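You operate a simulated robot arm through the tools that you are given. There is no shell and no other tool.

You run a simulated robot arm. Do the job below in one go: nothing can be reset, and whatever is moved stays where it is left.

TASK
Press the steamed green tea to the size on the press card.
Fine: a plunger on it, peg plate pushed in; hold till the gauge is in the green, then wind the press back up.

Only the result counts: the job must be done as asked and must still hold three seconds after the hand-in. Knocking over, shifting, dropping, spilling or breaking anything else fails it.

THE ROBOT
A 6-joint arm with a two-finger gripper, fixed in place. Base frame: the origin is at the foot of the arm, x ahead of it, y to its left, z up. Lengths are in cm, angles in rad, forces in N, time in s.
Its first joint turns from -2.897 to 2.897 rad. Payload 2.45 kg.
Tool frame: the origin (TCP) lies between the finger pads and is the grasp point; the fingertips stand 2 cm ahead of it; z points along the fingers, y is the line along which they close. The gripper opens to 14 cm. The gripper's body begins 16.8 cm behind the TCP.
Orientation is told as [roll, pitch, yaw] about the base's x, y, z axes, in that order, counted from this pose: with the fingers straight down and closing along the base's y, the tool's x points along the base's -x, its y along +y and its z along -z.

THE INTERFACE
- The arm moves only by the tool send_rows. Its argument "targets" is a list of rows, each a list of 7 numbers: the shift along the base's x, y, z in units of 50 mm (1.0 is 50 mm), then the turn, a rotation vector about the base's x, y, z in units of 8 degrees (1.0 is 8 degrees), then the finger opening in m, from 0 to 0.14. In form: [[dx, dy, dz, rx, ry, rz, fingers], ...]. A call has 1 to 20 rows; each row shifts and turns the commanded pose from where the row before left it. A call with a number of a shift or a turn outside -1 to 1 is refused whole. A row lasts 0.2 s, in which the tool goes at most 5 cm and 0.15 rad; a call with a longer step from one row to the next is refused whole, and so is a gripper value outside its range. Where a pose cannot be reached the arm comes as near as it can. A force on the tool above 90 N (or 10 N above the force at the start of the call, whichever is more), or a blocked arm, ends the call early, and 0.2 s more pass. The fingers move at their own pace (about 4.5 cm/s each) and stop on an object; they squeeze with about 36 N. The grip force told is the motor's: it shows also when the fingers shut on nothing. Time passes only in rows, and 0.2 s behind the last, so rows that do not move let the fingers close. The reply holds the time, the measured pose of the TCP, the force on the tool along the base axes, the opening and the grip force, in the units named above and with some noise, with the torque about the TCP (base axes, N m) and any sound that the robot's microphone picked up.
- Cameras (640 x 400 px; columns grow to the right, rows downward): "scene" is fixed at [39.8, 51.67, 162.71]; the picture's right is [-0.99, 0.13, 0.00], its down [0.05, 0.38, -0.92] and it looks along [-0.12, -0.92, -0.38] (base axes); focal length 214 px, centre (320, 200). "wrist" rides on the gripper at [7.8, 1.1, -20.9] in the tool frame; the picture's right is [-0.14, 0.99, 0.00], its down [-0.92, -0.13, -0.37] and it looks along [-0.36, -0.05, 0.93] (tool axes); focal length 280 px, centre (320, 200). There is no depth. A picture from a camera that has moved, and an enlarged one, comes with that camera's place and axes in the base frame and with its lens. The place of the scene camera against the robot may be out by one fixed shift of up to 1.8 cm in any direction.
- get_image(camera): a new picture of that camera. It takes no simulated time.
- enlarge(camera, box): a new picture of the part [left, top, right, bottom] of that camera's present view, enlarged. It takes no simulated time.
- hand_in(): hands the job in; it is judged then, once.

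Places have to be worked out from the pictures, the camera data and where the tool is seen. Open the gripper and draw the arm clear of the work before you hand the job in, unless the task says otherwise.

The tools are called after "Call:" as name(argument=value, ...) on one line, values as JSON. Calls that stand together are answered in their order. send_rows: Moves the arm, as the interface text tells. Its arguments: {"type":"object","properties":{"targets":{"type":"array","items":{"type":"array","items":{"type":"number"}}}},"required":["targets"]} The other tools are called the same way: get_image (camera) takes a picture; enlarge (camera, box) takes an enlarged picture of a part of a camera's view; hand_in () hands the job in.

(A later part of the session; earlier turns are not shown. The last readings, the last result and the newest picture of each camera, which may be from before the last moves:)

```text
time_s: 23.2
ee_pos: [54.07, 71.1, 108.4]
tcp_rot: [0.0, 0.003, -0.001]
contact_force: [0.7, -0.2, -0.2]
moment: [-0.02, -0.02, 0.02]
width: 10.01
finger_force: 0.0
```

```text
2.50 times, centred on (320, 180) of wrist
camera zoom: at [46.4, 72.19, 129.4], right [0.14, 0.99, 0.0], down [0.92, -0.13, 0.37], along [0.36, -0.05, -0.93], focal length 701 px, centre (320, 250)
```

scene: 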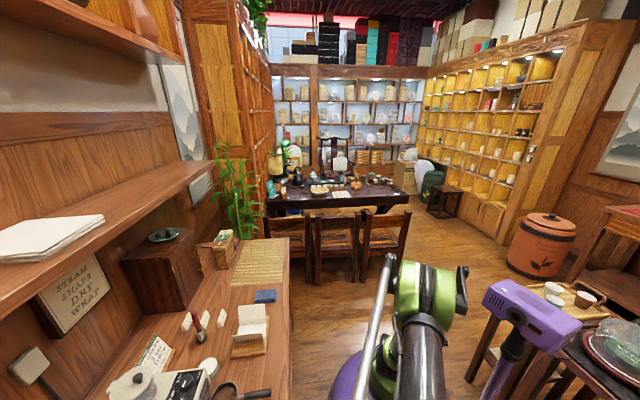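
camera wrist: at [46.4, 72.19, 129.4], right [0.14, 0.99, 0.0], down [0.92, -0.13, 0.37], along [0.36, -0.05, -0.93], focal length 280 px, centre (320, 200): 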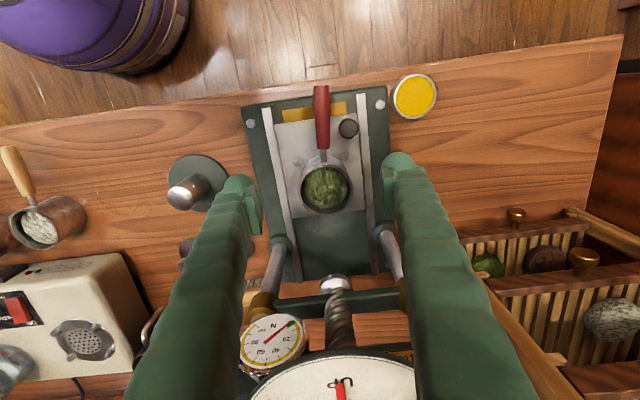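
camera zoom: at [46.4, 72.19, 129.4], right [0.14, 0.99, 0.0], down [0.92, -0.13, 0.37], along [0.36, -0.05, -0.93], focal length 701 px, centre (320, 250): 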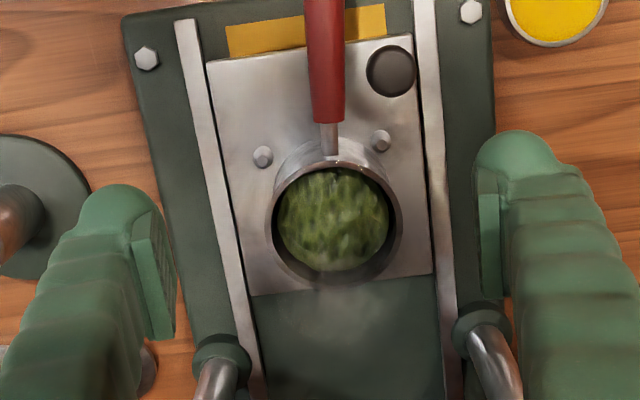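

From above I can see the two front pegs but want to be sure where the rear ones are. I enlarge further.

Call:
enlarge(camera="wrist", box=[280, 140, 370, 220])

```text
5.00 times, centred on (325, 180) of wrist
camera zoom: at [46.4, 72.19, 129.4], right [0.14, 0.99, 0.0], down [0.92, -0.13, 0.37], along [0.36, -0.05, -0.93], focal length 1402 px, centre (295, 300)
```

zoom: 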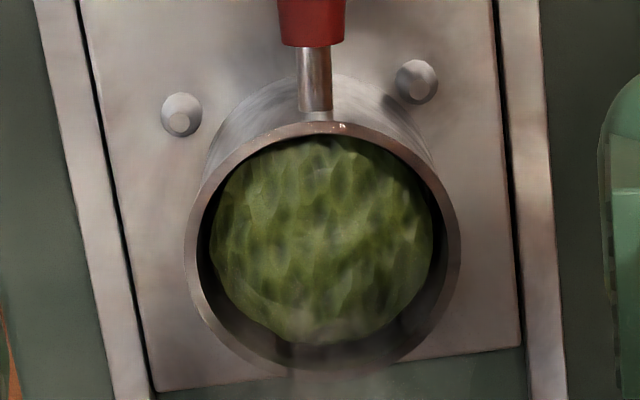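

The cup is centred on the pegs (front pegs at x offset 2.85, y within 2 mm). Next I go for the right-hand plunger near (70.3, 54): first slide −y, then tilt and hover.

Call:
send_rows(targets=[[0, -0.8, 0, 0, 0, 0, 0.08], [0, -0.9, 0, 0, 0, 0, 0.08], [0, -0.9, 0, 0, 0, 0, 0.06], [0, -0.8, 0, 0, 0, 0, 0.06], [0.6, 0, -0.1, 0, -1, 0, 0.06], [0.7, 0, -0.1, 0, -1, 0, 0.06], [0.7, 0, -0.2, 0, -1, 0, 0.06], [0.7, 0, -0.3, 0, 0, 0, 0.06], [0, 0, 0, 0, 0, 0, 0.06]])

Call:
get_image(camera="wrist")

Call:
enlarge(camera="wrist", box=[240, 60, 400, 220])

```text
time_s: 25.2
ee_pos: [67.63, 54.09, 105.01]
tcp_rot: [-0.001, -0.419, -0.001]
contact_force: [-0.7, 0.9, 0.1]
moment: [-0.03, -0.03, 0.01]
width: 6.02
finger_force: 0.0
```

```text
taken
camera wrist: at [52.04, 55.25, 120.99], right [0.13, 0.99, 0.06], down [0.69, -0.13, 0.71], along [0.71, -0.05, -0.7], focal length 280 px, centre (320, 200)
```

wrist: 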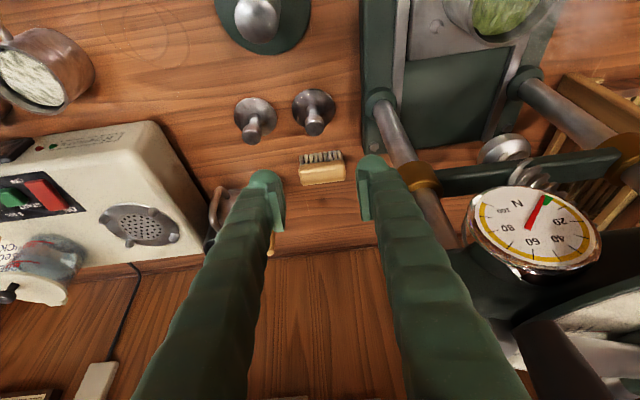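

```text
2.50 times, centred on (320, 140) of wrist
camera zoom: at [52.04, 55.25, 120.99], right [0.13, 0.99, 0.06], down [0.69, -0.13, 0.71], along [0.71, -0.05, -0.7], focal length 701 px, centre (320, 350)
```

zoom: 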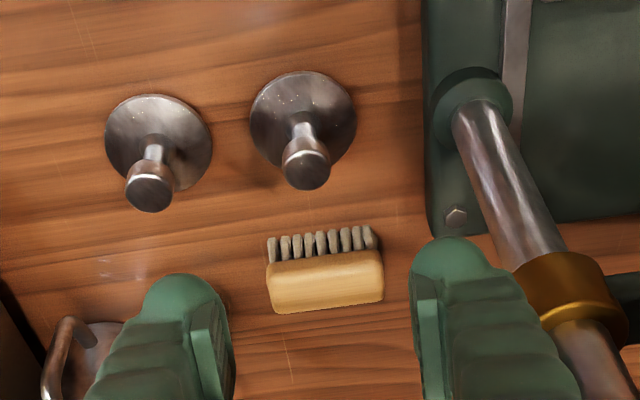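

Plunger axis ≈ (70.6, 53.9), knob top ≈ z 90. I lower and refine.

Call:
send_rows(targets=[[0.2, -0.02, -0.5, 0, 0, 0, 0.06], [0.2, 0, -0.6, 0, 0, 0, 0.06], [0, 0, -0.6, 0, 0, 0, 0.06], [0, 0, 0, 0, 0, 0, 0.06]])

Call:
enlarge(camera="wrist", box=[240, 80, 400, 240])

```text
time_s: 26.2
ee_pos: [69.76, 54.14, 96.46]
tcp_rot: [0.0, -0.417, -0.002]
contact_force: [0.5, -0.5, 0.7]
moment: [-0.06, -0.03, 0.03]
width: 6.03
finger_force: 0.0
```

```text
2.50 times, centred on (320, 160) of wrist
camera zoom: at [54.18, 55.14, 112.41], right [0.13, 0.99, 0.06], down [0.69, -0.13, 0.71], along [0.71, -0.05, -0.7], focal length 701 px, centre (320, 300)
```

zoom: 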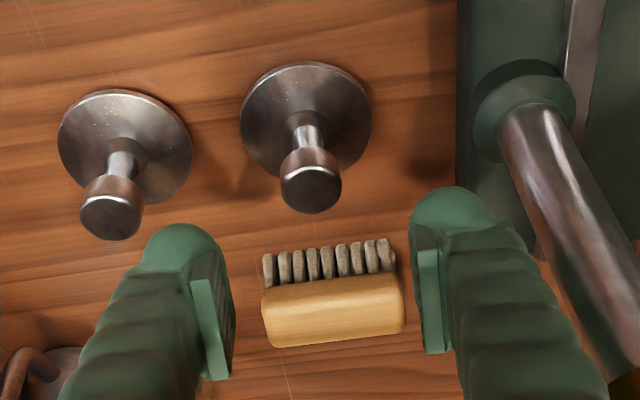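

Knob ≈ (70.4, 53.95, top 90.6), 2.3 cm thick. I descend over it and close.

Call:
send_rows(targets=[[0.13, -0.03, -0.4, 0, 0, 0, 0.06], [0, 0, -0.45, 0, 0, 0, 0.06], [0, 0, -0.4, 0, 0, 0, 0.06], [0, 0, 0, 0, 0, 0, 0.06]])

Call:
enlarge(camera="wrist", box=[260, 120, 380, 240])

```text
time_s: 27.2
ee_pos: [70.38, 53.93, 90.18]
tcp_rot: [0.0, -0.419, -0.003]
contact_force: [0.2, 0.3, 0.3]
moment: [0.0, 0.0, 0.0]
width: 6.02
finger_force: 0.1
```

```text
3.33 times, centred on (320, 180) of wrist
camera zoom: at [54.8, 54.96, 106.11], right [0.13, 0.99, 0.06], down [0.69, -0.13, 0.71], along [0.71, -0.05, -0.7], focal length 935 px, centre (320, 267)
```

zoom: 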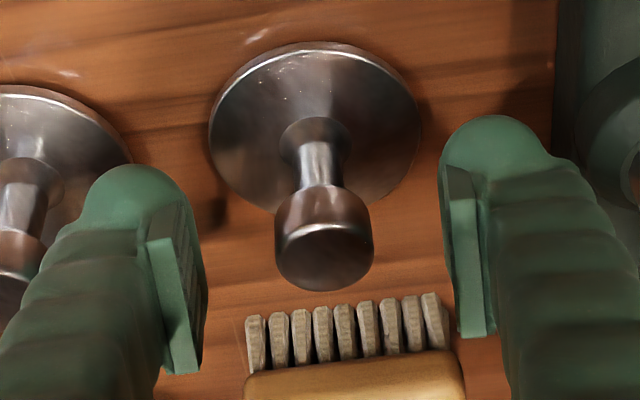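

Knob top confirmed at (70.3, 54.0, 90.65). Closing on it now.

Call:
send_rows(targets=[[0, 0, 0, 0, 0, 0, 0.03], [0, 0, 0, 0, 0, 0, 0.01], [0, 0, 0, 0, 0, 0, 0.005], [0, 0, 0, 0, 0, 0, 0.005], [0, 0, 0, 0, 0, 0, 0.005]])

Call:
send_rows(targets=[[0, 0, 0.1, 0, 0, 0, 0.005], [0, 0, 0.2, 0, 0, 0, 0.005], [0, 0, 0.4, 0, 0, 0, 0.005], [0, 0, 0.5, 0, 0, 0, 0.005], [0, 0, 0.5, 0, 0, 0, 0.005], [0, 0, 0.5, 0, 0, 0, 0.005], [0, 0, 0.5, 0, 0, 0, 0.005], [0, 0, 0, 0, 0, 0, 0.005]])

Call:
get_image(camera="wrist")

Call:
enlarge(camera="wrist", box=[260, 120, 380, 240])

```text
time_s: 28.4
ee_pos: [70.44, 53.9, 90.17]
tcp_rot: [0.0, -0.423, -0.001]
contact_force: [0.2, 0.1, 0.8]
moment: [-0.02, 0.03, -0.04]
width: 2.23
finger_force: 35.7
```

```text
time_s: 30.2
ee_pos: [70.51, 53.72, 103.52]
tcp_rot: [0.001, -0.419, 0.001]
contact_force: [-0.1, 0.3, -1.6]
moment: [-0.02, -0.01, -0.03]
width: 2.24
finger_force: 35.8
```

```text
taken
camera wrist: at [54.84, 54.88, 119.54], right [0.13, 0.99, 0.06], down [0.69, -0.13, 0.71], along [0.71, -0.05, -0.7], focal length 280 px, centre (320, 200)
```

wrist: 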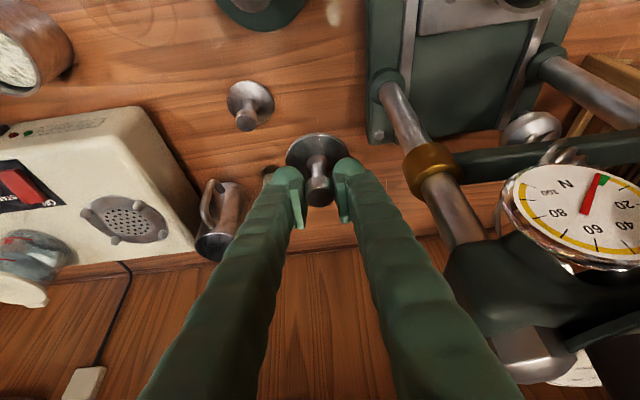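

```text
3.33 times, centred on (320, 180) of wrist
camera zoom: at [54.84, 54.88, 119.54], right [0.13, 0.99, 0.06], down [0.69, -0.13, 0.71], along [0.71, -0.05, -0.7], focal length 935 px, centre (320, 267)
```

zoom: 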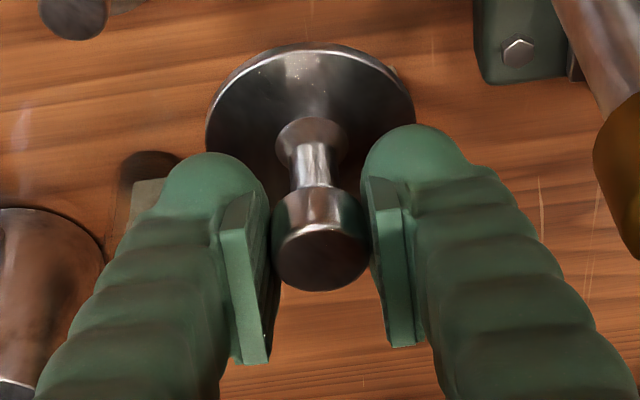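

The plunger is held upright. I back out toward −x, cross to the cup, and hover above it.

Call:
send_rows(targets=[[-0.8, 0, 0.1, 0, 0, 0, 0.005], [-0.9, 0, 0.1, 0, 0, 0, 0.005], [-0.8, 0.4, 0, 0, 0, 0, 0.005], [0, 0.8, 0, 0, 0, 0, 0.005], [0, 0.8, 0, 0, 0, 0, 0.005], [0, 0.8, 0, 0, 0, 0, 0.005], [0.06, 0.5, 0, 0, 0, 0, 0.005], [0, 0.18, 0, 0, 0, 0, 0.005], [0, 0, 0, 0, 0, 0, 0.005]])

Call:
get_image(camera="wrist")

Call:
enlarge(camera="wrist", box=[240, 80, 400, 240])

```text
time_s: 32.2
ee_pos: [58.19, 71.19, 104.63]
tcp_rot: [-0.001, -0.418, -0.002]
contact_force: [-0.8, -0.3, -2.0]
moment: [-0.01, -0.02, 0.02]
width: 2.25
finger_force: 36.6
```

```text
taken
camera wrist: at [42.61, 72.34, 120.63], right [0.13, 0.99, 0.06], down [0.69, -0.13, 0.71], along [0.71, -0.05, -0.7], focal length 280 px, centre (320, 200)
```

wrist: 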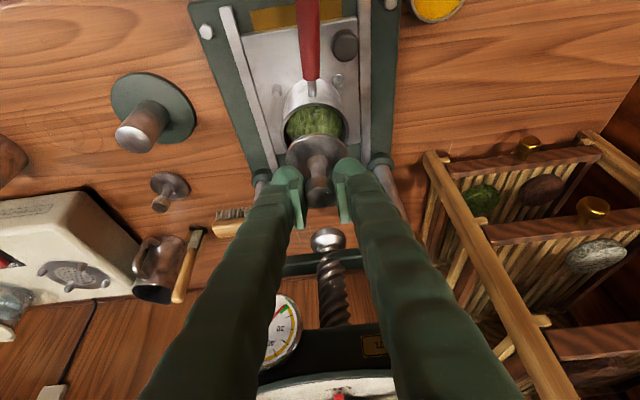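

```text
2.50 times, centred on (320, 160) of wrist
camera zoom: at [42.61, 72.34, 120.63], right [0.13, 0.99, 0.06], down [0.69, -0.13, 0.71], along [0.71, -0.05, -0.7], focal length 701 px, centre (320, 300)
```

zoom: 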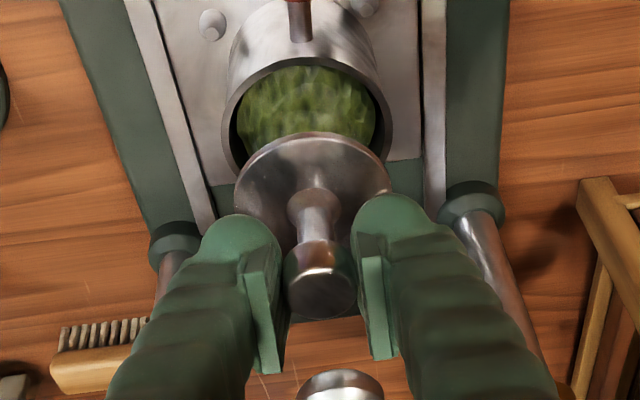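

Plunger axis ≈ (58.1, 71.25), cup axis ≈ (58.4–58.7, 71.25). I shift +0.35 cm in x and lower to just above the rim for a closer check.

Call:
send_rows(targets=[[0.07, 0, -0.3, 0, 0, 0, 0.005], [0, 0, -0.36, 0, 0, 0, 0.005], [0, 0, 0, 0, 0, 0, 0.005]])

Call:
enlarge(camera="wrist", box=[260, 90, 380, 210])

```text
time_s: 33.0
ee_pos: [58.65, 71.35, 101.33]
tcp_rot: [-0.001, -0.418, 0.001]
contact_force: [0.5, 0.2, -1.7]
moment: [0.01, 0.03, 0.01]
width: 2.23
finger_force: 36.5
```

```text
3.33 times, centred on (320, 150) of wrist
camera zoom: at [42.92, 72.34, 117.25], right [0.13, 0.99, 0.06], down [0.69, -0.13, 0.71], along [0.71, -0.05, -0.7], focal length 935 px, centre (320, 367)
```

zoom: 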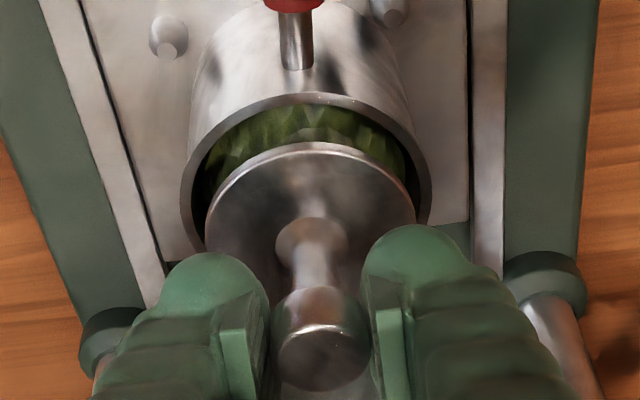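

Plunger and cup axes agree within ~2 mm. I lower the plunger gently into the cup, watching forces.

Call:
send_rows(targets=[[0, 0, -0.12, 0, 0, 0, 0.005], [0, 0, -0.12, 0, 0, 0, 0.005], [0, 0, 0, 0, 0, 0, 0.005]])

Call:
enlarge(camera="wrist", box=[260, 90, 380, 210])

```text
time_s: 33.8
ee_pos: [58.53, 71.19, 100.13]
tcp_rot: [0.0, -0.42, -0.001]
contact_force: [0.1, -0.1, -1.3]
moment: [0.05, -0.01, 0.02]
width: 2.24
finger_force: 36.2
```

```text
3.33 times, centred on (320, 150) of wrist
camera zoom: at [42.93, 72.34, 116.1], right [0.13, 0.99, 0.06], down [0.69, -0.13, 0.71], along [0.71, -0.05, -0.7], focal length 935 px, centre (320, 367)
```

zoom: 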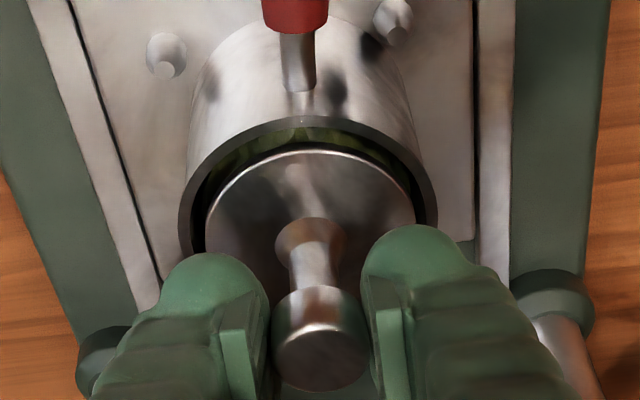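

Well centred laterally. Continue lowering.

Call:
send_rows(targets=[[0, 0, -0.1, 0, 0, 0, 0.005], [0, 0, -0.08, 0, 0, 0, 0.005], [0, 0, 0, 0, 0, 0, 0.005]])

Call:
enlarge(camera="wrist", box=[260, 90, 380, 210])

```text
time_s: 34.6
ee_pos: [58.57, 71.25, 99.15]
tcp_rot: [0.002, -0.42, -0.003]
contact_force: [1.0, 0.4, 2.2]
moment: [0.0, -0.06, -0.02]
width: 2.24
finger_force: 36.2
```

```text
3.33 times, centred on (320, 150) of wrist
camera zoom: at [42.93, 72.34, 115.2], right [0.13, 0.99, 0.06], down [0.69, -0.13, 0.71], along [0.71, -0.05, -0.7], focal length 935 px, centre (320, 367)
```

zoom: 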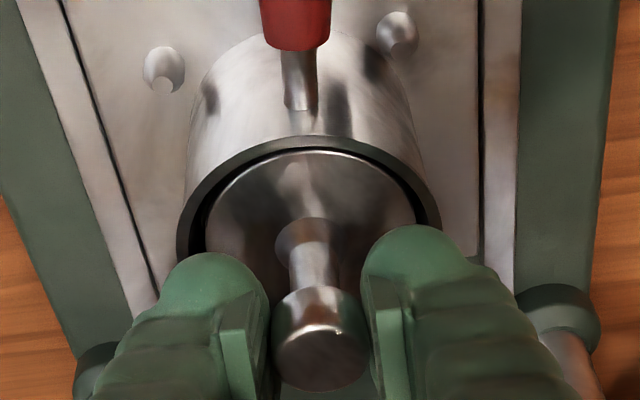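

A light 4 N contact with the disc just inside the rim – it's on the tea. I release the knob and rise.

Call:
send_rows(targets=[[0, 0, -0.02, 0, 0, 0, 0.005], [0, 0, 0, 0, 0, 0, 0.02], [0, 0, 0, 0, 0, 0, 0.03], [0, 0, 0, 0, 0, 0, 0.05], [0, 0, 0, 0, 0, 0, 0.06], [0, 0, 0, 0, 0, 0, 0.06]])

Call:
enlarge(camera="wrist", box=[240, 80, 400, 240])

```text
time_s: 36.0
ee_pos: [58.75, 71.27, 99.24]
tcp_rot: [0.001, -0.419, 0.0]
contact_force: [-1.1, 0.2, -0.1]
moment: [0.02, -0.04, -0.02]
width: 6.0
finger_force: 0.0
```

```text
2.50 times, centred on (320, 160) of wrist
camera zoom: at [42.93, 72.35, 115.09], right [0.13, 0.99, 0.06], down [0.69, -0.13, 0.71], along [0.71, -0.05, -0.7], focal length 701 px, centre (320, 300)
```

zoom: 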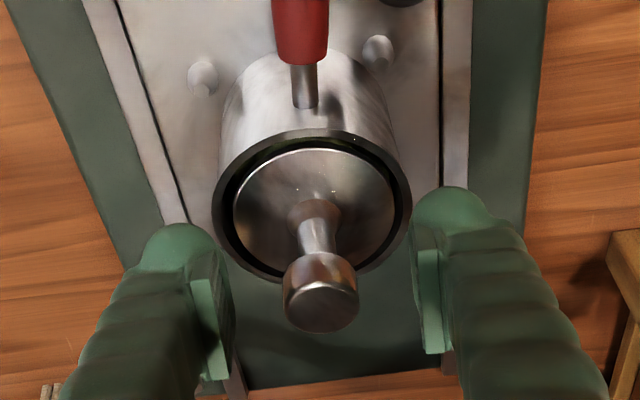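

The plunger stands in the cup. I rise and back off with more tilt to see plunger top versus the ram foot from the front.

Call:
send_rows(targets=[[0, 0, 0.3, 0, 0, 0, 0.06], [0, 0, 0.6, 0, 0, 0, 0.06], [-0.5, 0, 0.2, 0, 0, 0, 0.06], [-0.8, 0, 0, 0, -0.9, 0, 0.06], [-0.8, 0, 0, 0, -0.9, 0, 0.06], [-0.8, 0, 0, 0, -0.9, 0, 0.06], [-0.6, 0, 0, 0, -0.9, 0, 0.06], [0, 0, 0, 0, 0, 0, 0.06]])

Call:
get_image(camera="wrist")

```text
time_s: 37.8
ee_pos: [41.05, 71.25, 104.5]
tcp_rot: [-0.001, -0.924, -0.002]
contact_force: [-0.4, -0.6, 0.7]
moment: [0.02, 0.0, -0.03]
width: 6.01
finger_force: 0.1
```

```text
taken
camera wrist: at [19.66, 72.37, 111.06], right [0.08, 0.99, 0.11], down [0.26, -0.13, 0.96], along [0.96, -0.05, -0.27], focal length 280 px, centre (320, 200)
```

wrist: 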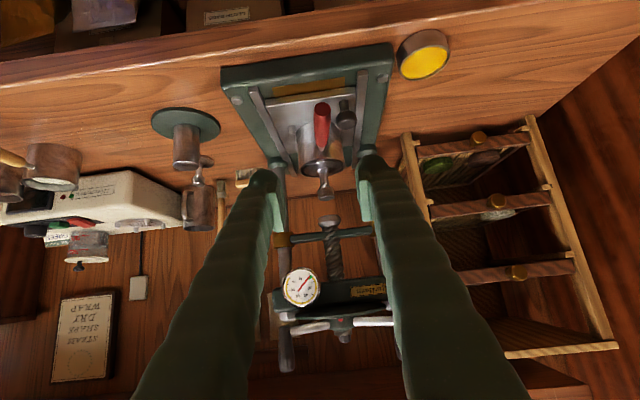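

A nearly horizontal view. I enlarge the plunger/ram area and the wheel.

Call:
enlarge(camera="wrist", box=[270, 130, 380, 250])

Call:
enlarge(camera="wrist", box=[260, 240, 410, 380])

Call:
enlarge(camera="wrist", box=[220, 40, 400, 160])

```text
3.33 times, centred on (325, 190) of wrist
camera zoom: at [19.66, 72.37, 111.06], right [0.08, 0.99, 0.11], down [0.26, -0.13, 0.96], along [0.96, -0.05, -0.27], focal length 935 px, centre (303, 233)
```

zoom: 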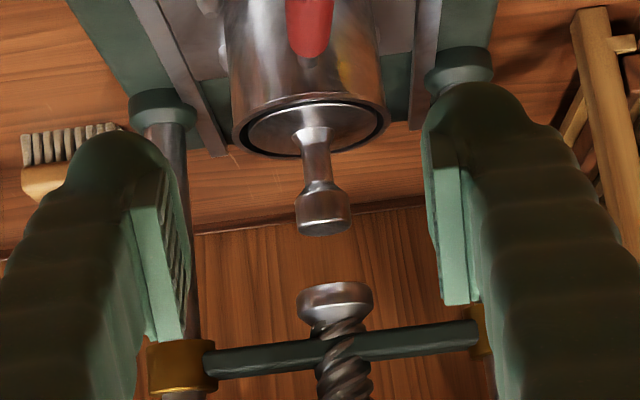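

```text
2.86 times, centred on (335, 310) of wrist
camera zoom: at [19.66, 72.37, 111.06], right [0.08, 0.99, 0.11], down [0.26, -0.13, 0.96], along [0.96, -0.05, -0.27], focal length 801 px, centre (277, -114)
```

zoom: 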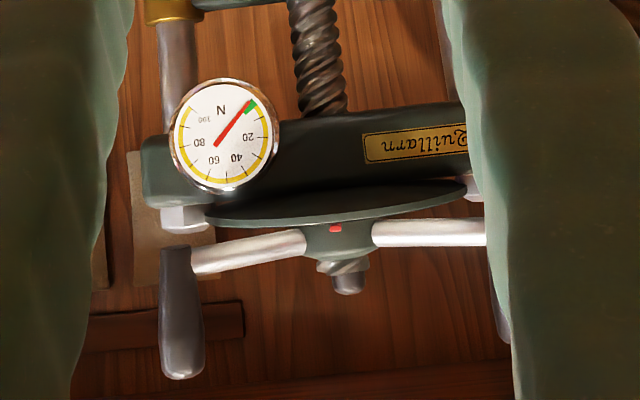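

```text
3.33 times, centred on (310, 100) of wrist
camera zoom: at [19.66, 72.37, 111.06], right [0.08, 0.99, 0.11], down [0.26, -0.13, 0.96], along [0.96, -0.05, -0.27], focal length 935 px, centre (353, 533)
```

zoom: 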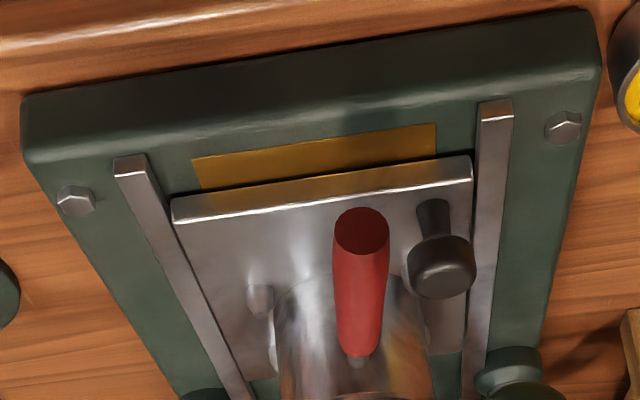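

Ram foot bottom ≈ z 100.6 and plunger top ≈ 100.1, so it just passes under. The plate knob head is at ≈(51.1, 75.3, 92.3); I'll come down behind it with closed fingers at y≈75.6, clear of the cup handle.

Call:
send_rows(targets=[[0.3, 0.4, 0.2, 0, 0.9, 0, 0.0], [0.2, 0.47, 0, 0, 0.9, 0, 0.0], [0.1, 0, -0.2, 0, 0.9, 0, 0.0], [-0.1, 0, -0.4, 0, 0.9, 0, 0.0], [0, 0, -0.5, 0, 0, 0, 0.0], [0, 0, 0, 0, 0, 0, 0.0]])

Call:
get_image(camera="wrist")

```text
time_s: 39.2
ee_pos: [43.55, 75.57, 100.05]
tcp_rot: [0.0, -0.417, 0.002]
contact_force: [-0.2, 0.4, 0.2]
moment: [-0.02, 0.0, 0.01]
width: 0.0
finger_force: 28.6
```

```text
taken
camera wrist: at [27.98, 76.74, 116.07], right [0.13, 0.99, 0.06], down [0.69, -0.13, 0.71], along [0.71, -0.05, -0.7], focal length 280 px, centre (320, 200)
```

wrist: 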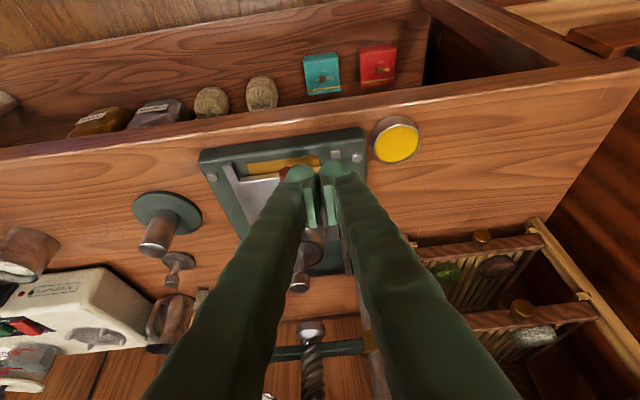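

Fingers are closed and behind the knob line. I lower to z≈93.1.

Call:
send_rows(targets=[[0, 0, -0.4, 0, 0, 0, 0.0], [0, 0, -0.5, 0, 0, 0, 0.0], [0, 0, -0.48, 0, 0, 0, 0.0], [0, 0, 0, 0, 0, 0, 0.0]])

Call:
enlarge(camera="wrist", box=[220, 80, 420, 280])

```text
time_s: 40.2
ee_pos: [43.55, 75.51, 93.25]
tcp_rot: [0.001, -0.418, -0.001]
contact_force: [0.3, -0.7, 0.2]
moment: [0.01, -0.02, 0.0]
width: 0.01
finger_force: 29.2
```

```text
2.00 times, centred on (320, 180) of wrist
camera zoom: at [27.98, 76.75, 109.14], right [0.13, 0.99, 0.06], down [0.69, -0.13, 0.71], along [0.71, -0.05, -0.7], focal length 561 px, centre (320, 240)
```

zoom: 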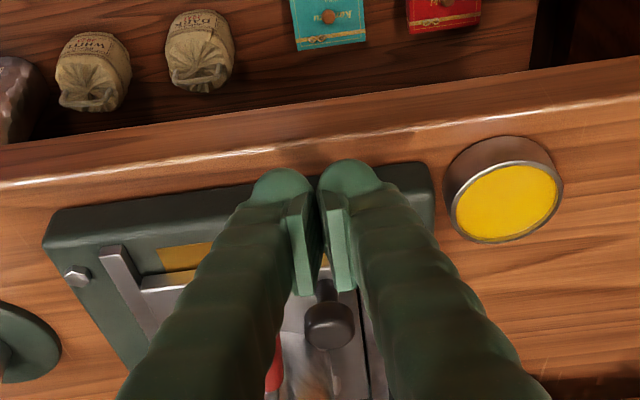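

The knob is straight ahead of the closed fingers. I push forward slowly and watch the force.

Call:
send_rows(targets=[[0.15, 0, 0, 0, 0, 0, 0.0], [0.15, 0, 0, 0, 0, 0, 0.0], [0.15, 0, 0, 0, 0, 0, 0.0], [0.12, 0, 0, 0, 0, 0, 0.0], [0.12, 0, 0, 0, 0, 0, 0.0], [0.12, 0, 0, 0, 0, 0, 0.0], [0, 0, 0, 0, 0, 0, 0.0]])

Call:
enlarge(camera="wrist", box=[220, 120, 420, 320])

```text
time_s: 41.8
ee_pos: [47.72, 75.63, 93.1]
tcp_rot: [0.001, -0.42, -0.002]
contact_force: [1.1, 0.2, 0.7]
moment: [0.02, 0.0, -0.02]
width: 0.0
finger_force: 29.0
```

```text
2.00 times, centred on (320, 220) of wrist
camera zoom: at [32.05, 76.7, 109.16], right [0.13, 0.99, 0.06], down [0.69, -0.13, 0.71], along [0.71, -0.05, -0.7], focal length 561 px, centre (320, 160)
```

zoom: 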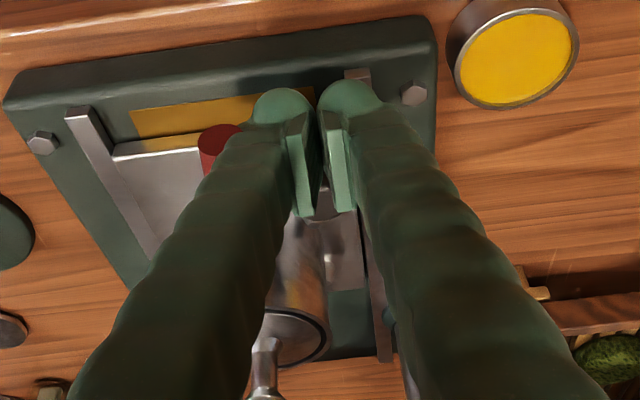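

No contact yet (knob is just ahead of the pads). Continue pushing.

Call:
send_rows(targets=[[0.1, 0, 0, 0, 0, 0, 0.0], [0.1, 0, 0, 0, 0, 0, 0.0], [0.1, 0, 0, 0, 0, 0, 0.0], [0.1, 0, 0, 0, 0, 0, 0.0], [0, 0, 0, 0, 0, 0, 0.0]])

Call:
enlarge(camera="wrist", box=[220, 120, 420, 320])

```text
time_s: 43.0
ee_pos: [49.74, 75.55, 93.16]
tcp_rot: [-0.001, -0.419, -0.001]
contact_force: [-0.8, 0.6, 0.4]
moment: [-0.01, 0.02, 0.02]
width: 0.0
finger_force: 29.3
```

```text
2.00 times, centred on (320, 220) of wrist
camera zoom: at [34.01, 76.68, 109.17], right [0.13, 0.99, 0.06], down [0.69, -0.13, 0.71], along [0.71, -0.05, -0.7], focal length 561 px, centre (320, 160)
```

zoom: 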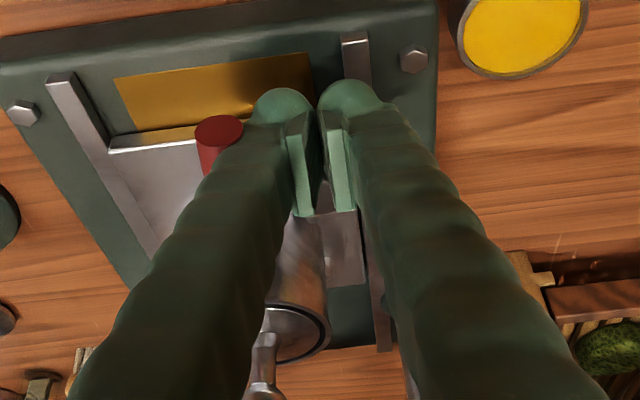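

The yellow strip is growing, so the plate is sliding in almost without resistance. Continue pushing gently.

Call:
send_rows(targets=[[0.1, 0, 0, 0, 0, 0, 0.0], [0.1, 0, 0, 0, 0, 0, 0.0], [0.1, 0, 0, 0, 0, 0, 0.0], [0.1, 0, 0, 0, 0, 0, 0.0], [0.1, 0, 0, 0, 0, 0, 0.0], [0.1, 0, 0, 0, 0, 0, 0.0], [0.1, 0, 0, 0, 0, 0, 0.0], [0.1, 0, 0, 0, 0, 0, 0.0], [0, 0, 0, 0, 0, 0, 0.0]])

Call:
get_image(camera="wrist")

Call:
enlarge(camera="wrist", box=[220, 120, 420, 320])

```text
time_s: 45.0
ee_pos: [53.7, 75.5, 93.16]
tcp_rot: [0.0, -0.418, -0.002]
contact_force: [-0.3, 0.0, 0.4]
moment: [0.01, -0.03, 0.01]
width: 0.0
finger_force: 29.0
```

```text
taken
camera wrist: at [38.05, 76.67, 109.17], right [0.13, 0.99, 0.06], down [0.69, -0.13, 0.71], along [0.71, -0.05, -0.7], focal length 280 px, centre (320, 200)
```

wrist: 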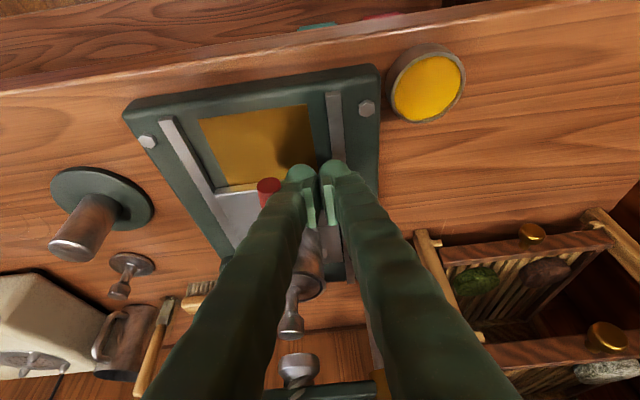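

```text
2.00 times, centred on (320, 220) of wrist
camera zoom: at [38.05, 76.67, 109.17], right [0.13, 0.99, 0.06], down [0.69, -0.13, 0.71], along [0.71, -0.05, -0.7], focal length 561 px, centre (320, 160)
```

zoom: 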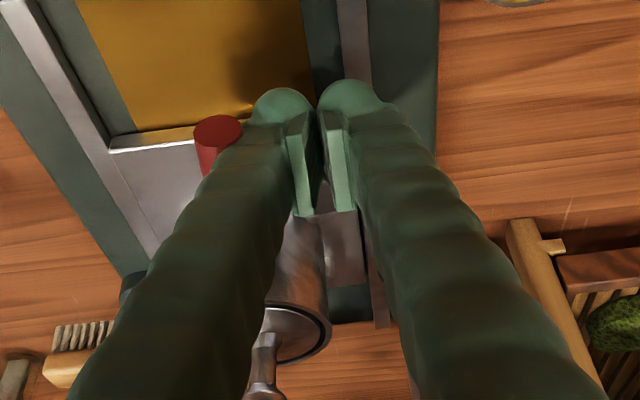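

The plate and cup are moving along; about 5 cm remain until the ram axis. I continue 3.5 cm and check the plunger against the ram foot.

Call:
send_rows(targets=[[0.1, 0, 0, 0, 0, 0, 0.0], [0.1, 0, 0, 0, 0, 0, 0.0], [0.1, 0, 0, 0, 0, 0, 0.0], [0.1, 0, 0, 0, 0, 0, 0.0], [0.1, 0, 0, 0, 0, 0, 0.0], [0.1, 0, 0, 0, 0, 0, 0.0], [0, 0, 0, 0, 0, 0, 0.0]])

Call:
get_image(camera="wrist")

Call:
enlarge(camera="wrist", box=[240, 220, 400, 400])

```text
time_s: 46.6
ee_pos: [56.74, 75.63, 93.22]
tcp_rot: [-0.001, -0.42, -0.003]
contact_force: [-0.4, -0.7, 0.7]
moment: [-0.04, -0.03, 0.01]
width: 0.0
finger_force: 29.6
```

```text
taken
camera wrist: at [41.06, 76.69, 109.2], right [0.13, 0.99, 0.06], down [0.69, -0.13, 0.71], along [0.71, -0.05, -0.7], focal length 280 px, centre (320, 200)
```

wrist: 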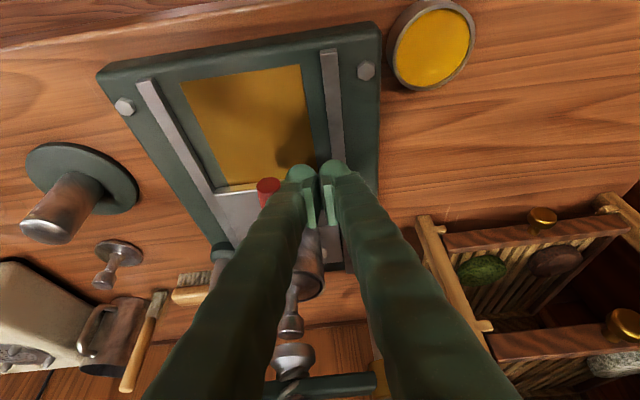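

```text
2.22 times, centred on (320, 310) of wrist
camera zoom: at [41.06, 76.69, 109.2], right [0.13, 0.99, 0.06], down [0.69, -0.13, 0.71], along [0.71, -0.05, -0.7], focal length 623 px, centre (320, -44)
```

zoom: 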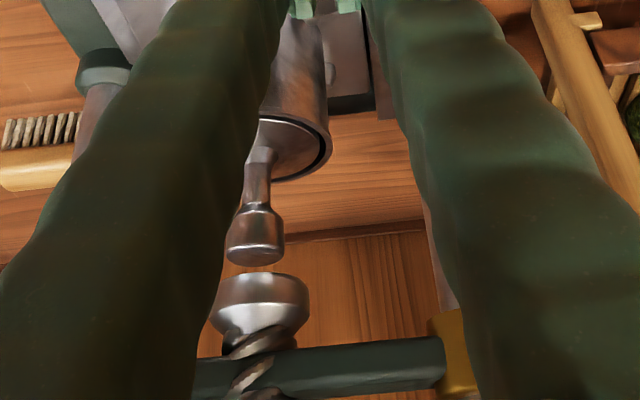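

The knob top (≈99.9) lies below the ram foot's lower edge (≈100.6). I push the rest in small steps until the plate stops.

Call:
send_rows(targets=[[0.06, 0, 0, 0, 0, 0, 0.0], [0.06, 0, 0, 0, 0, 0, 0.0], [0.06, 0, 0, 0, 0, 0, 0.0], [0.06, 0, 0, 0, 0, 0, 0.0], [0, 0, 0, 0, 0, 0, 0.0]])

Call:
enlarge(camera="wrist", box=[240, 220, 400, 400])

```text
time_s: 47.8
ee_pos: [57.91, 75.54, 93.26]
tcp_rot: [0.0, -0.419, -0.002]
contact_force: [0.1, -0.5, 0.3]
moment: [-0.02, -0.01, 0.01]
width: 0.0
finger_force: 29.9
```

```text
2.22 times, centred on (320, 310) of wrist
camera zoom: at [42.25, 76.68, 109.2], right [0.13, 0.99, 0.06], down [0.69, -0.13, 0.71], along [0.71, -0.05, -0.7], focal length 623 px, centre (320, -44)
```

zoom: 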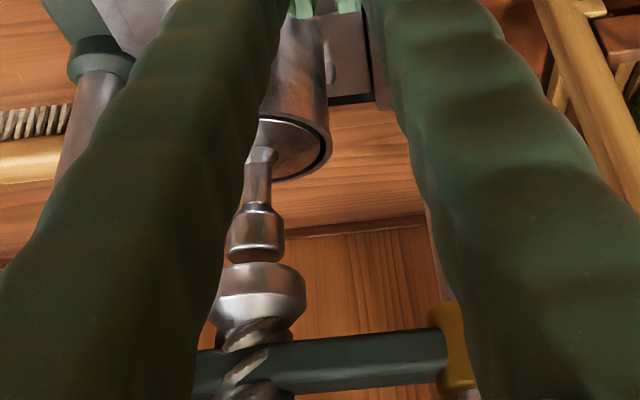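

Knob is starting to pass under the foot with no contact force. Continue in small steps.

Call:
send_rows(targets=[[0.06, 0, 0, 0, 0, 0, 0.0], [0.06, 0, 0, 0, 0, 0, 0.0], [0.06, 0, 0, 0, 0, 0, 0.0], [0, 0, 0, 0, 0, 0, 0.0]])

Call:
enlarge(camera="wrist", box=[240, 220, 400, 400])

```text
time_s: 48.8
ee_pos: [58.75, 75.63, 93.19]
tcp_rot: [0.001, -0.419, 0.001]
contact_force: [-0.7, -0.3, 0.0]
moment: [0.0, 0.01, -0.02]
width: 0.0
finger_force: 29.7
```

```text
2.22 times, centred on (320, 310) of wrist
camera zoom: at [43.09, 76.67, 109.19], right [0.13, 0.99, 0.06], down [0.69, -0.13, 0.71], along [0.71, -0.05, -0.7], focal length 623 px, centre (320, -44)
```

zoom: 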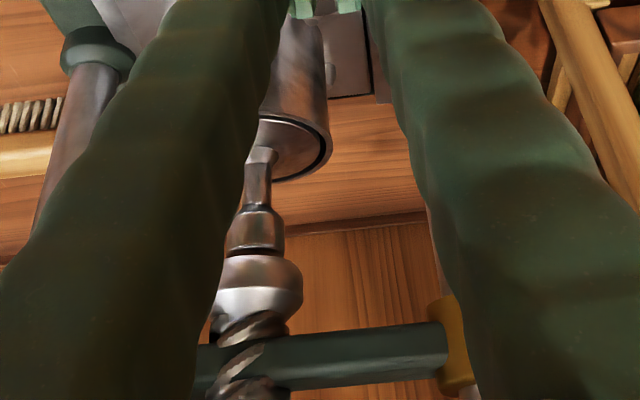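

The plunger is passing beneath the ram freely. Continue to the stop.

Call:
send_rows(targets=[[0.05, 0, 0, 0, 0, 0, 0.0], [0.05, 0, 0, 0, 0, 0, 0.0], [0.05, 0, 0, 0, 0, 0, 0.0], [0, 0, 0, 0, 0, 0, 0.0]])

Call:
get_image(camera="wrist")

Call:
enlarge(camera="wrist", box=[240, 220, 400, 400])

```text
time_s: 49.8
ee_pos: [59.14, 75.7, 93.29]
tcp_rot: [-0.001, -0.418, -0.002]
contact_force: [-28.5, -9.6, -4.0]
moment: [-0.04, 0.25, -0.49]
width: 0.0
finger_force: 29.4
```

```text
taken
camera wrist: at [43.53, 76.7, 109.22], right [0.13, 0.99, 0.06], down [0.69, -0.13, 0.71], along [0.71, -0.05, -0.7], focal length 280 px, centre (320, 200)
```

wrist: 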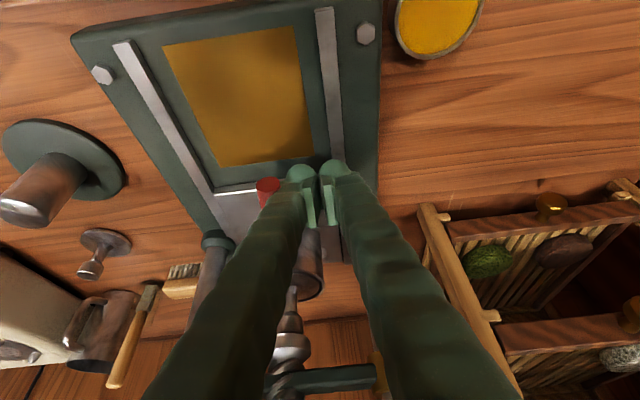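

```text
2.22 times, centred on (320, 310) of wrist
camera zoom: at [43.53, 76.7, 109.22], right [0.13, 0.99, 0.06], down [0.69, -0.13, 0.71], along [0.71, -0.05, -0.7], focal length 623 px, centre (320, -44)
```

zoom: 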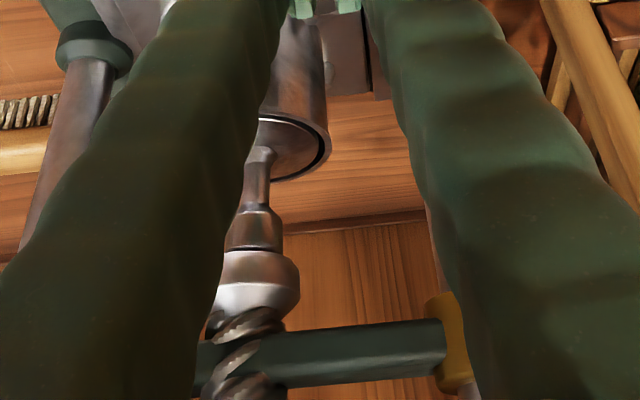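

A firm 28 N stop: the yellow patch is fully uncovered and the plunger stands under the ram. I back off, raise and take a front view to verify.

Call:
send_rows(targets=[[-0.4, 0, 0, 0, 0, 0, 0.0], [-0.8, 0, 0.1, 0, 0, 0, 0.0], [-0.8, 0, 0.4, 0, 0, 0, 0.02], [-0.8, -0.3, 0.6, 0, -0.9, 0, 0.04], [-0.5, -0.4, 0.6, 0, -0.9, 0, 0.06], [0, -0.2, 0.6, 0, -0.9, 0, 0.06], [0, 0, 0, 0, 0, 0, 0.06]])

Call:
get_image(camera="wrist")

Call:
enlarge(camera="wrist", box=[260, 100, 380, 240])

Call:
enlarge(camera="wrist", box=[250, 220, 410, 380])

```text
refused: row 4 steps farther than a row can; nothing moved
```

```text
taken
camera wrist: at [43.53, 76.7, 109.22], right [0.13, 0.99, 0.06], down [0.69, -0.13, 0.71], along [0.71, -0.05, -0.7], focal length 280 px, centre (320, 200)
```

wrist: 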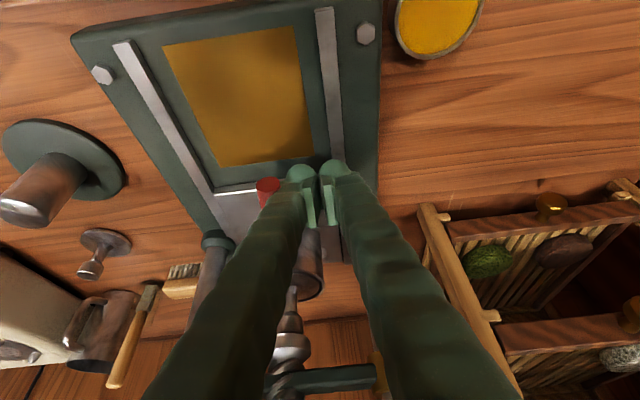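

```text
2.86 times, centred on (320, 170) of wrist
camera zoom: at [43.53, 76.7, 109.22], right [0.13, 0.99, 0.06], down [0.69, -0.13, 0.71], along [0.71, -0.05, -0.7], focal length 801 px, centre (320, 286)
```

zoom: 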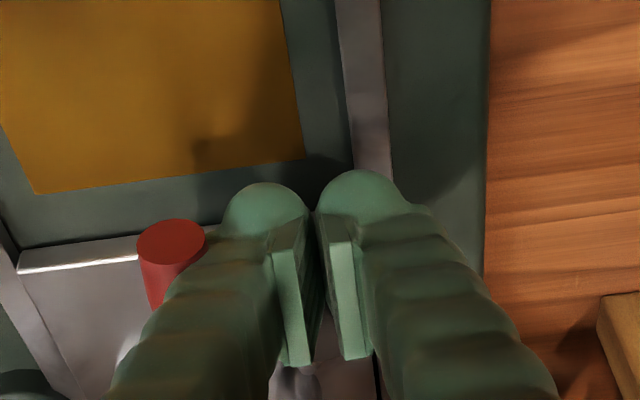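

```text
2.50 times, centred on (330, 300) of wrist
camera zoom: at [43.53, 76.7, 109.22], right [0.13, 0.99, 0.06], down [0.69, -0.13, 0.71], along [0.71, -0.05, -0.7], focal length 701 px, centre (295, -50)
```

zoom: 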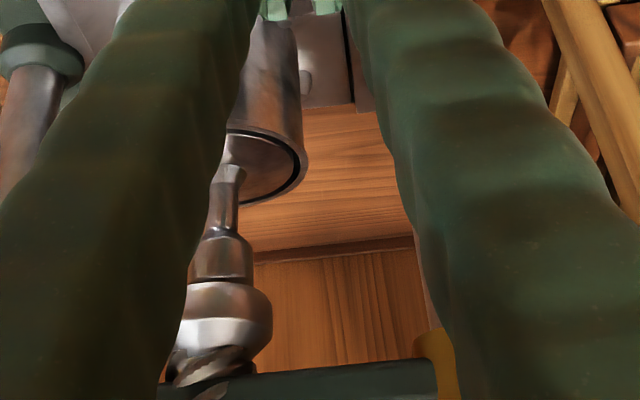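

The row was too long; I resend the retreat with shorter steps.

Call:
send_rows(targets=[[-0.4, 0, 0, 0, 0, 0, 0.0], [-0.8, 0, 0.1, 0, 0, 0, 0.0], [-0.7, 0, 0.4, 0, 0, 0, 0.0], [-0.6, -0.3, 0.5, 0, -0.9, 0, 0.03], [-0.5, -0.4, 0.5, 0, -0.9, 0, 0.06], [-0.4, -0.2, 0.5, 0, -0.9, 0, 0.06], [-0.3, 0, 0.4, 0, 0, 0, 0.06], [0, 0, 0, 0, 0, 0, 0.06]])

Call:
get_image(camera="wrist")

Call:
enlarge(camera="wrist", box=[260, 120, 400, 260])

Call:
enlarge(camera="wrist", box=[250, 220, 410, 380])

```text
time_s: 51.6
ee_pos: [40.99, 71.1, 105.3]
tcp_rot: [0.001, -0.796, -0.001]
contact_force: [-0.2, 0.4, 1.1]
moment: [0.0, 0.0, -0.02]
width: 6.0
finger_force: 0.0
```

```text
taken
camera wrist: at [20.6, 72.22, 114.35], right [0.1, 0.99, 0.1], down [0.38, -0.13, 0.92], along [0.92, -0.05, -0.39], focal length 280 px, centre (320, 200)
```

wrist: 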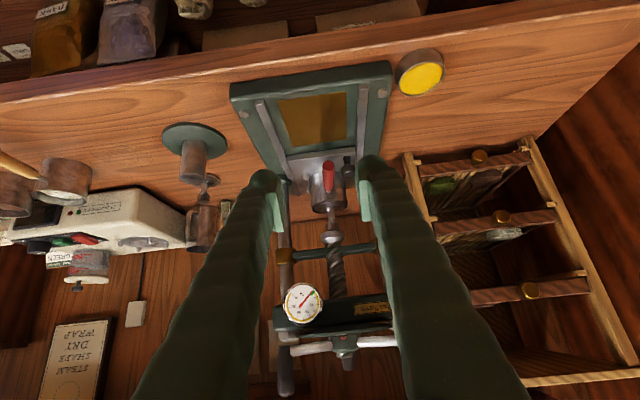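

```text
2.86 times, centred on (330, 190) of wrist
camera zoom: at [20.6, 72.22, 114.35], right [0.1, 0.99, 0.1], down [0.38, -0.13, 0.92], along [0.92, -0.05, -0.39], focal length 801 px, centre (291, 229)
```

zoom: 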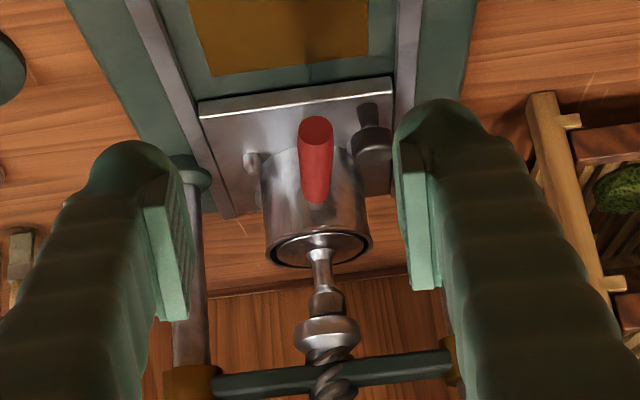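

```text
2.50 times, centred on (330, 300) of wrist
camera zoom: at [20.6, 72.22, 114.35], right [0.1, 0.99, 0.1], down [0.38, -0.13, 0.92], along [0.92, -0.05, -0.39], focal length 701 px, centre (295, -50)
```

zoom: 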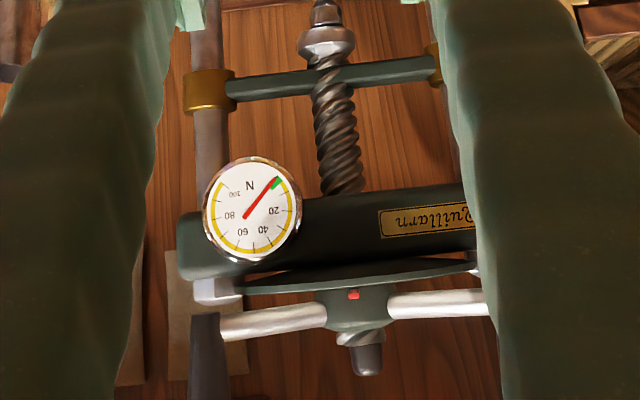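

Plate is fully in and the plunger is under the ram foot. Now I go up for a steeper view of the dial on the wheel.

Call:
send_rows(targets=[[0, 0, 0.8, 0, 0, 0, 0.1], [0, 0, 0.9, 0, 0, 0, 0.14], [0.2, 0, 0.9, 0, 0, 0, 0.14], [0.4, 0, 0.8, 0, 0.9, 0, 0.14], [0.6, 0, 0.6, 0, 0.9, 0, 0.14], [0.7, 0, 0.2, 0, 0.9, 0, 0.14], [0.7, 0, 0, 0, 0, 0, 0.14], [0, 0, 0, 0, 0, 0, 0.14]])

Call:
get_image(camera="wrist")

Call:
enlarge(camera="wrist", box=[220, 180, 420, 340])

```text
time_s: 53.4
ee_pos: [53.9, 71.07, 126.15]
tcp_rot: [-0.001, -0.42, 0.0]
contact_force: [0.6, -0.7, 1.1]
moment: [0.02, -0.03, 0.0]
width: 14.0
finger_force: 0.0
```

```text
taken
camera wrist: at [38.35, 72.15, 142.2], right [0.13, 0.99, 0.06], down [0.69, -0.13, 0.71], along [0.71, -0.05, -0.7], focal length 280 px, centre (320, 200)
```

wrist: 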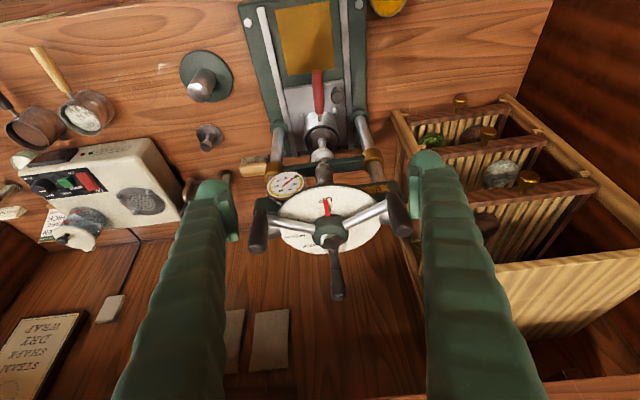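

```text
2.50 times, centred on (320, 260) of wrist
camera zoom: at [38.35, 72.15, 142.2], right [0.13, 0.99, 0.06], down [0.69, -0.13, 0.71], along [0.71, -0.05, -0.7], focal length 701 px, centre (320, 50)
```

zoom: 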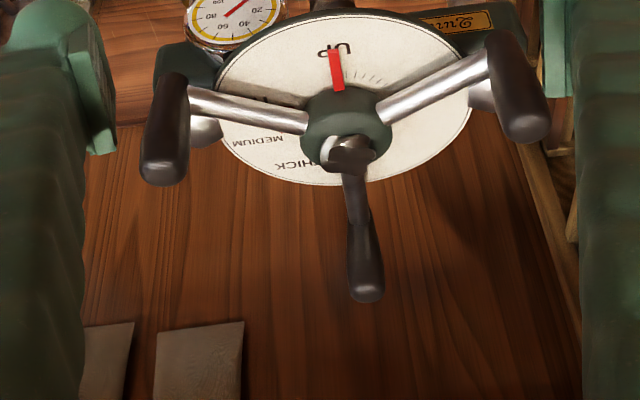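

The dial reads UP → (ticks on the +y side) → THICK (far side, slightly −y) → MEDIUM → THIN, so it lowers clockwise and THICK is ≈205° away. Handles sit at R≈9.75 around (69.3, 71.0), z 118–123. I tilt/yaw the tool to lean radially and move to a pre-grasp in front of the −y handle (64.5, 62.5).

Call:
send_rows(targets=[[-0.5, -0.5, 0.2, 0, -1, 0, 0.1], [-0.5, -0.5, 0.2, 0, -1, 0, 0.08], [-0.3, -0.6, 0.2, 0, 0, 1, 0.06], [0, -0.5, 0, 0, 0, 1, 0.06], [0.3, -0.3, 0, 0, 0, 1, 0.06], [0.5, -0.2, 0, 0, 0, 1, 0.06], [0.6, 0, 0, 0, 0, 1, 0.06], [0.5, 0, 0, 0, 0, 0.6, 0.06], [0.5, 0, 0, 0, 0, 0, 0.06], [0, 0, 0, 0, 0, 0, 0.06]])

Call:
get_image(camera="wrist")

```text
time_s: 55.6
ee_pos: [59.55, 58.16, 129.21]
tcp_rot: [0.001, -0.698, 0.782]
contact_force: [-0.4, -0.4, -0.2]
moment: [0.01, 0.0, -0.01]
width: 5.99
finger_force: 0.0
```

```text
taken
camera wrist: at [45.07, 45.14, 140.24], right [-0.62, 0.78, 0.09], down [0.42, 0.24, 0.87], along [0.66, 0.58, -0.48], focal length 280 px, centre (320, 200)
```

wrist: 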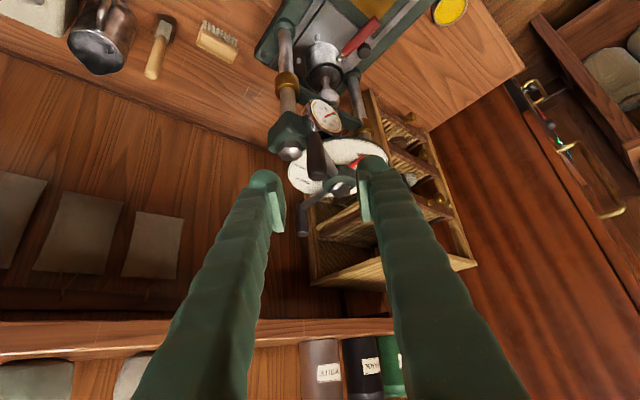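

Pose is as planned. I zoom in between the fingers to locate the near handle.

Call:
enlarge(camera="wrist", box=[250, 90, 400, 250])

```text
2.50 times, centred on (325, 170) of wrist
camera zoom: at [45.07, 45.14, 140.24], right [-0.62, 0.78, 0.09], down [0.42, 0.24, 0.87], along [0.66, 0.58, -0.48], focal length 701 px, centre (308, 275)
```

zoom: 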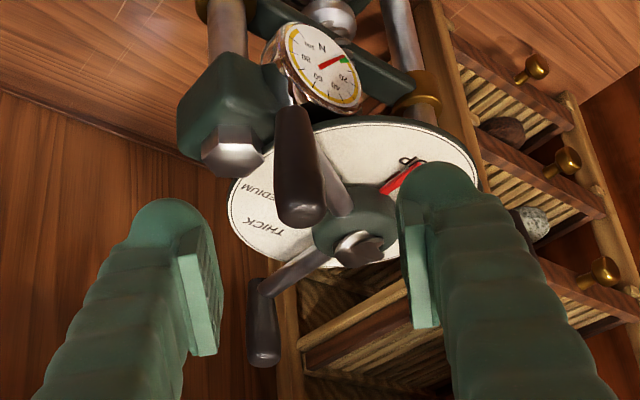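

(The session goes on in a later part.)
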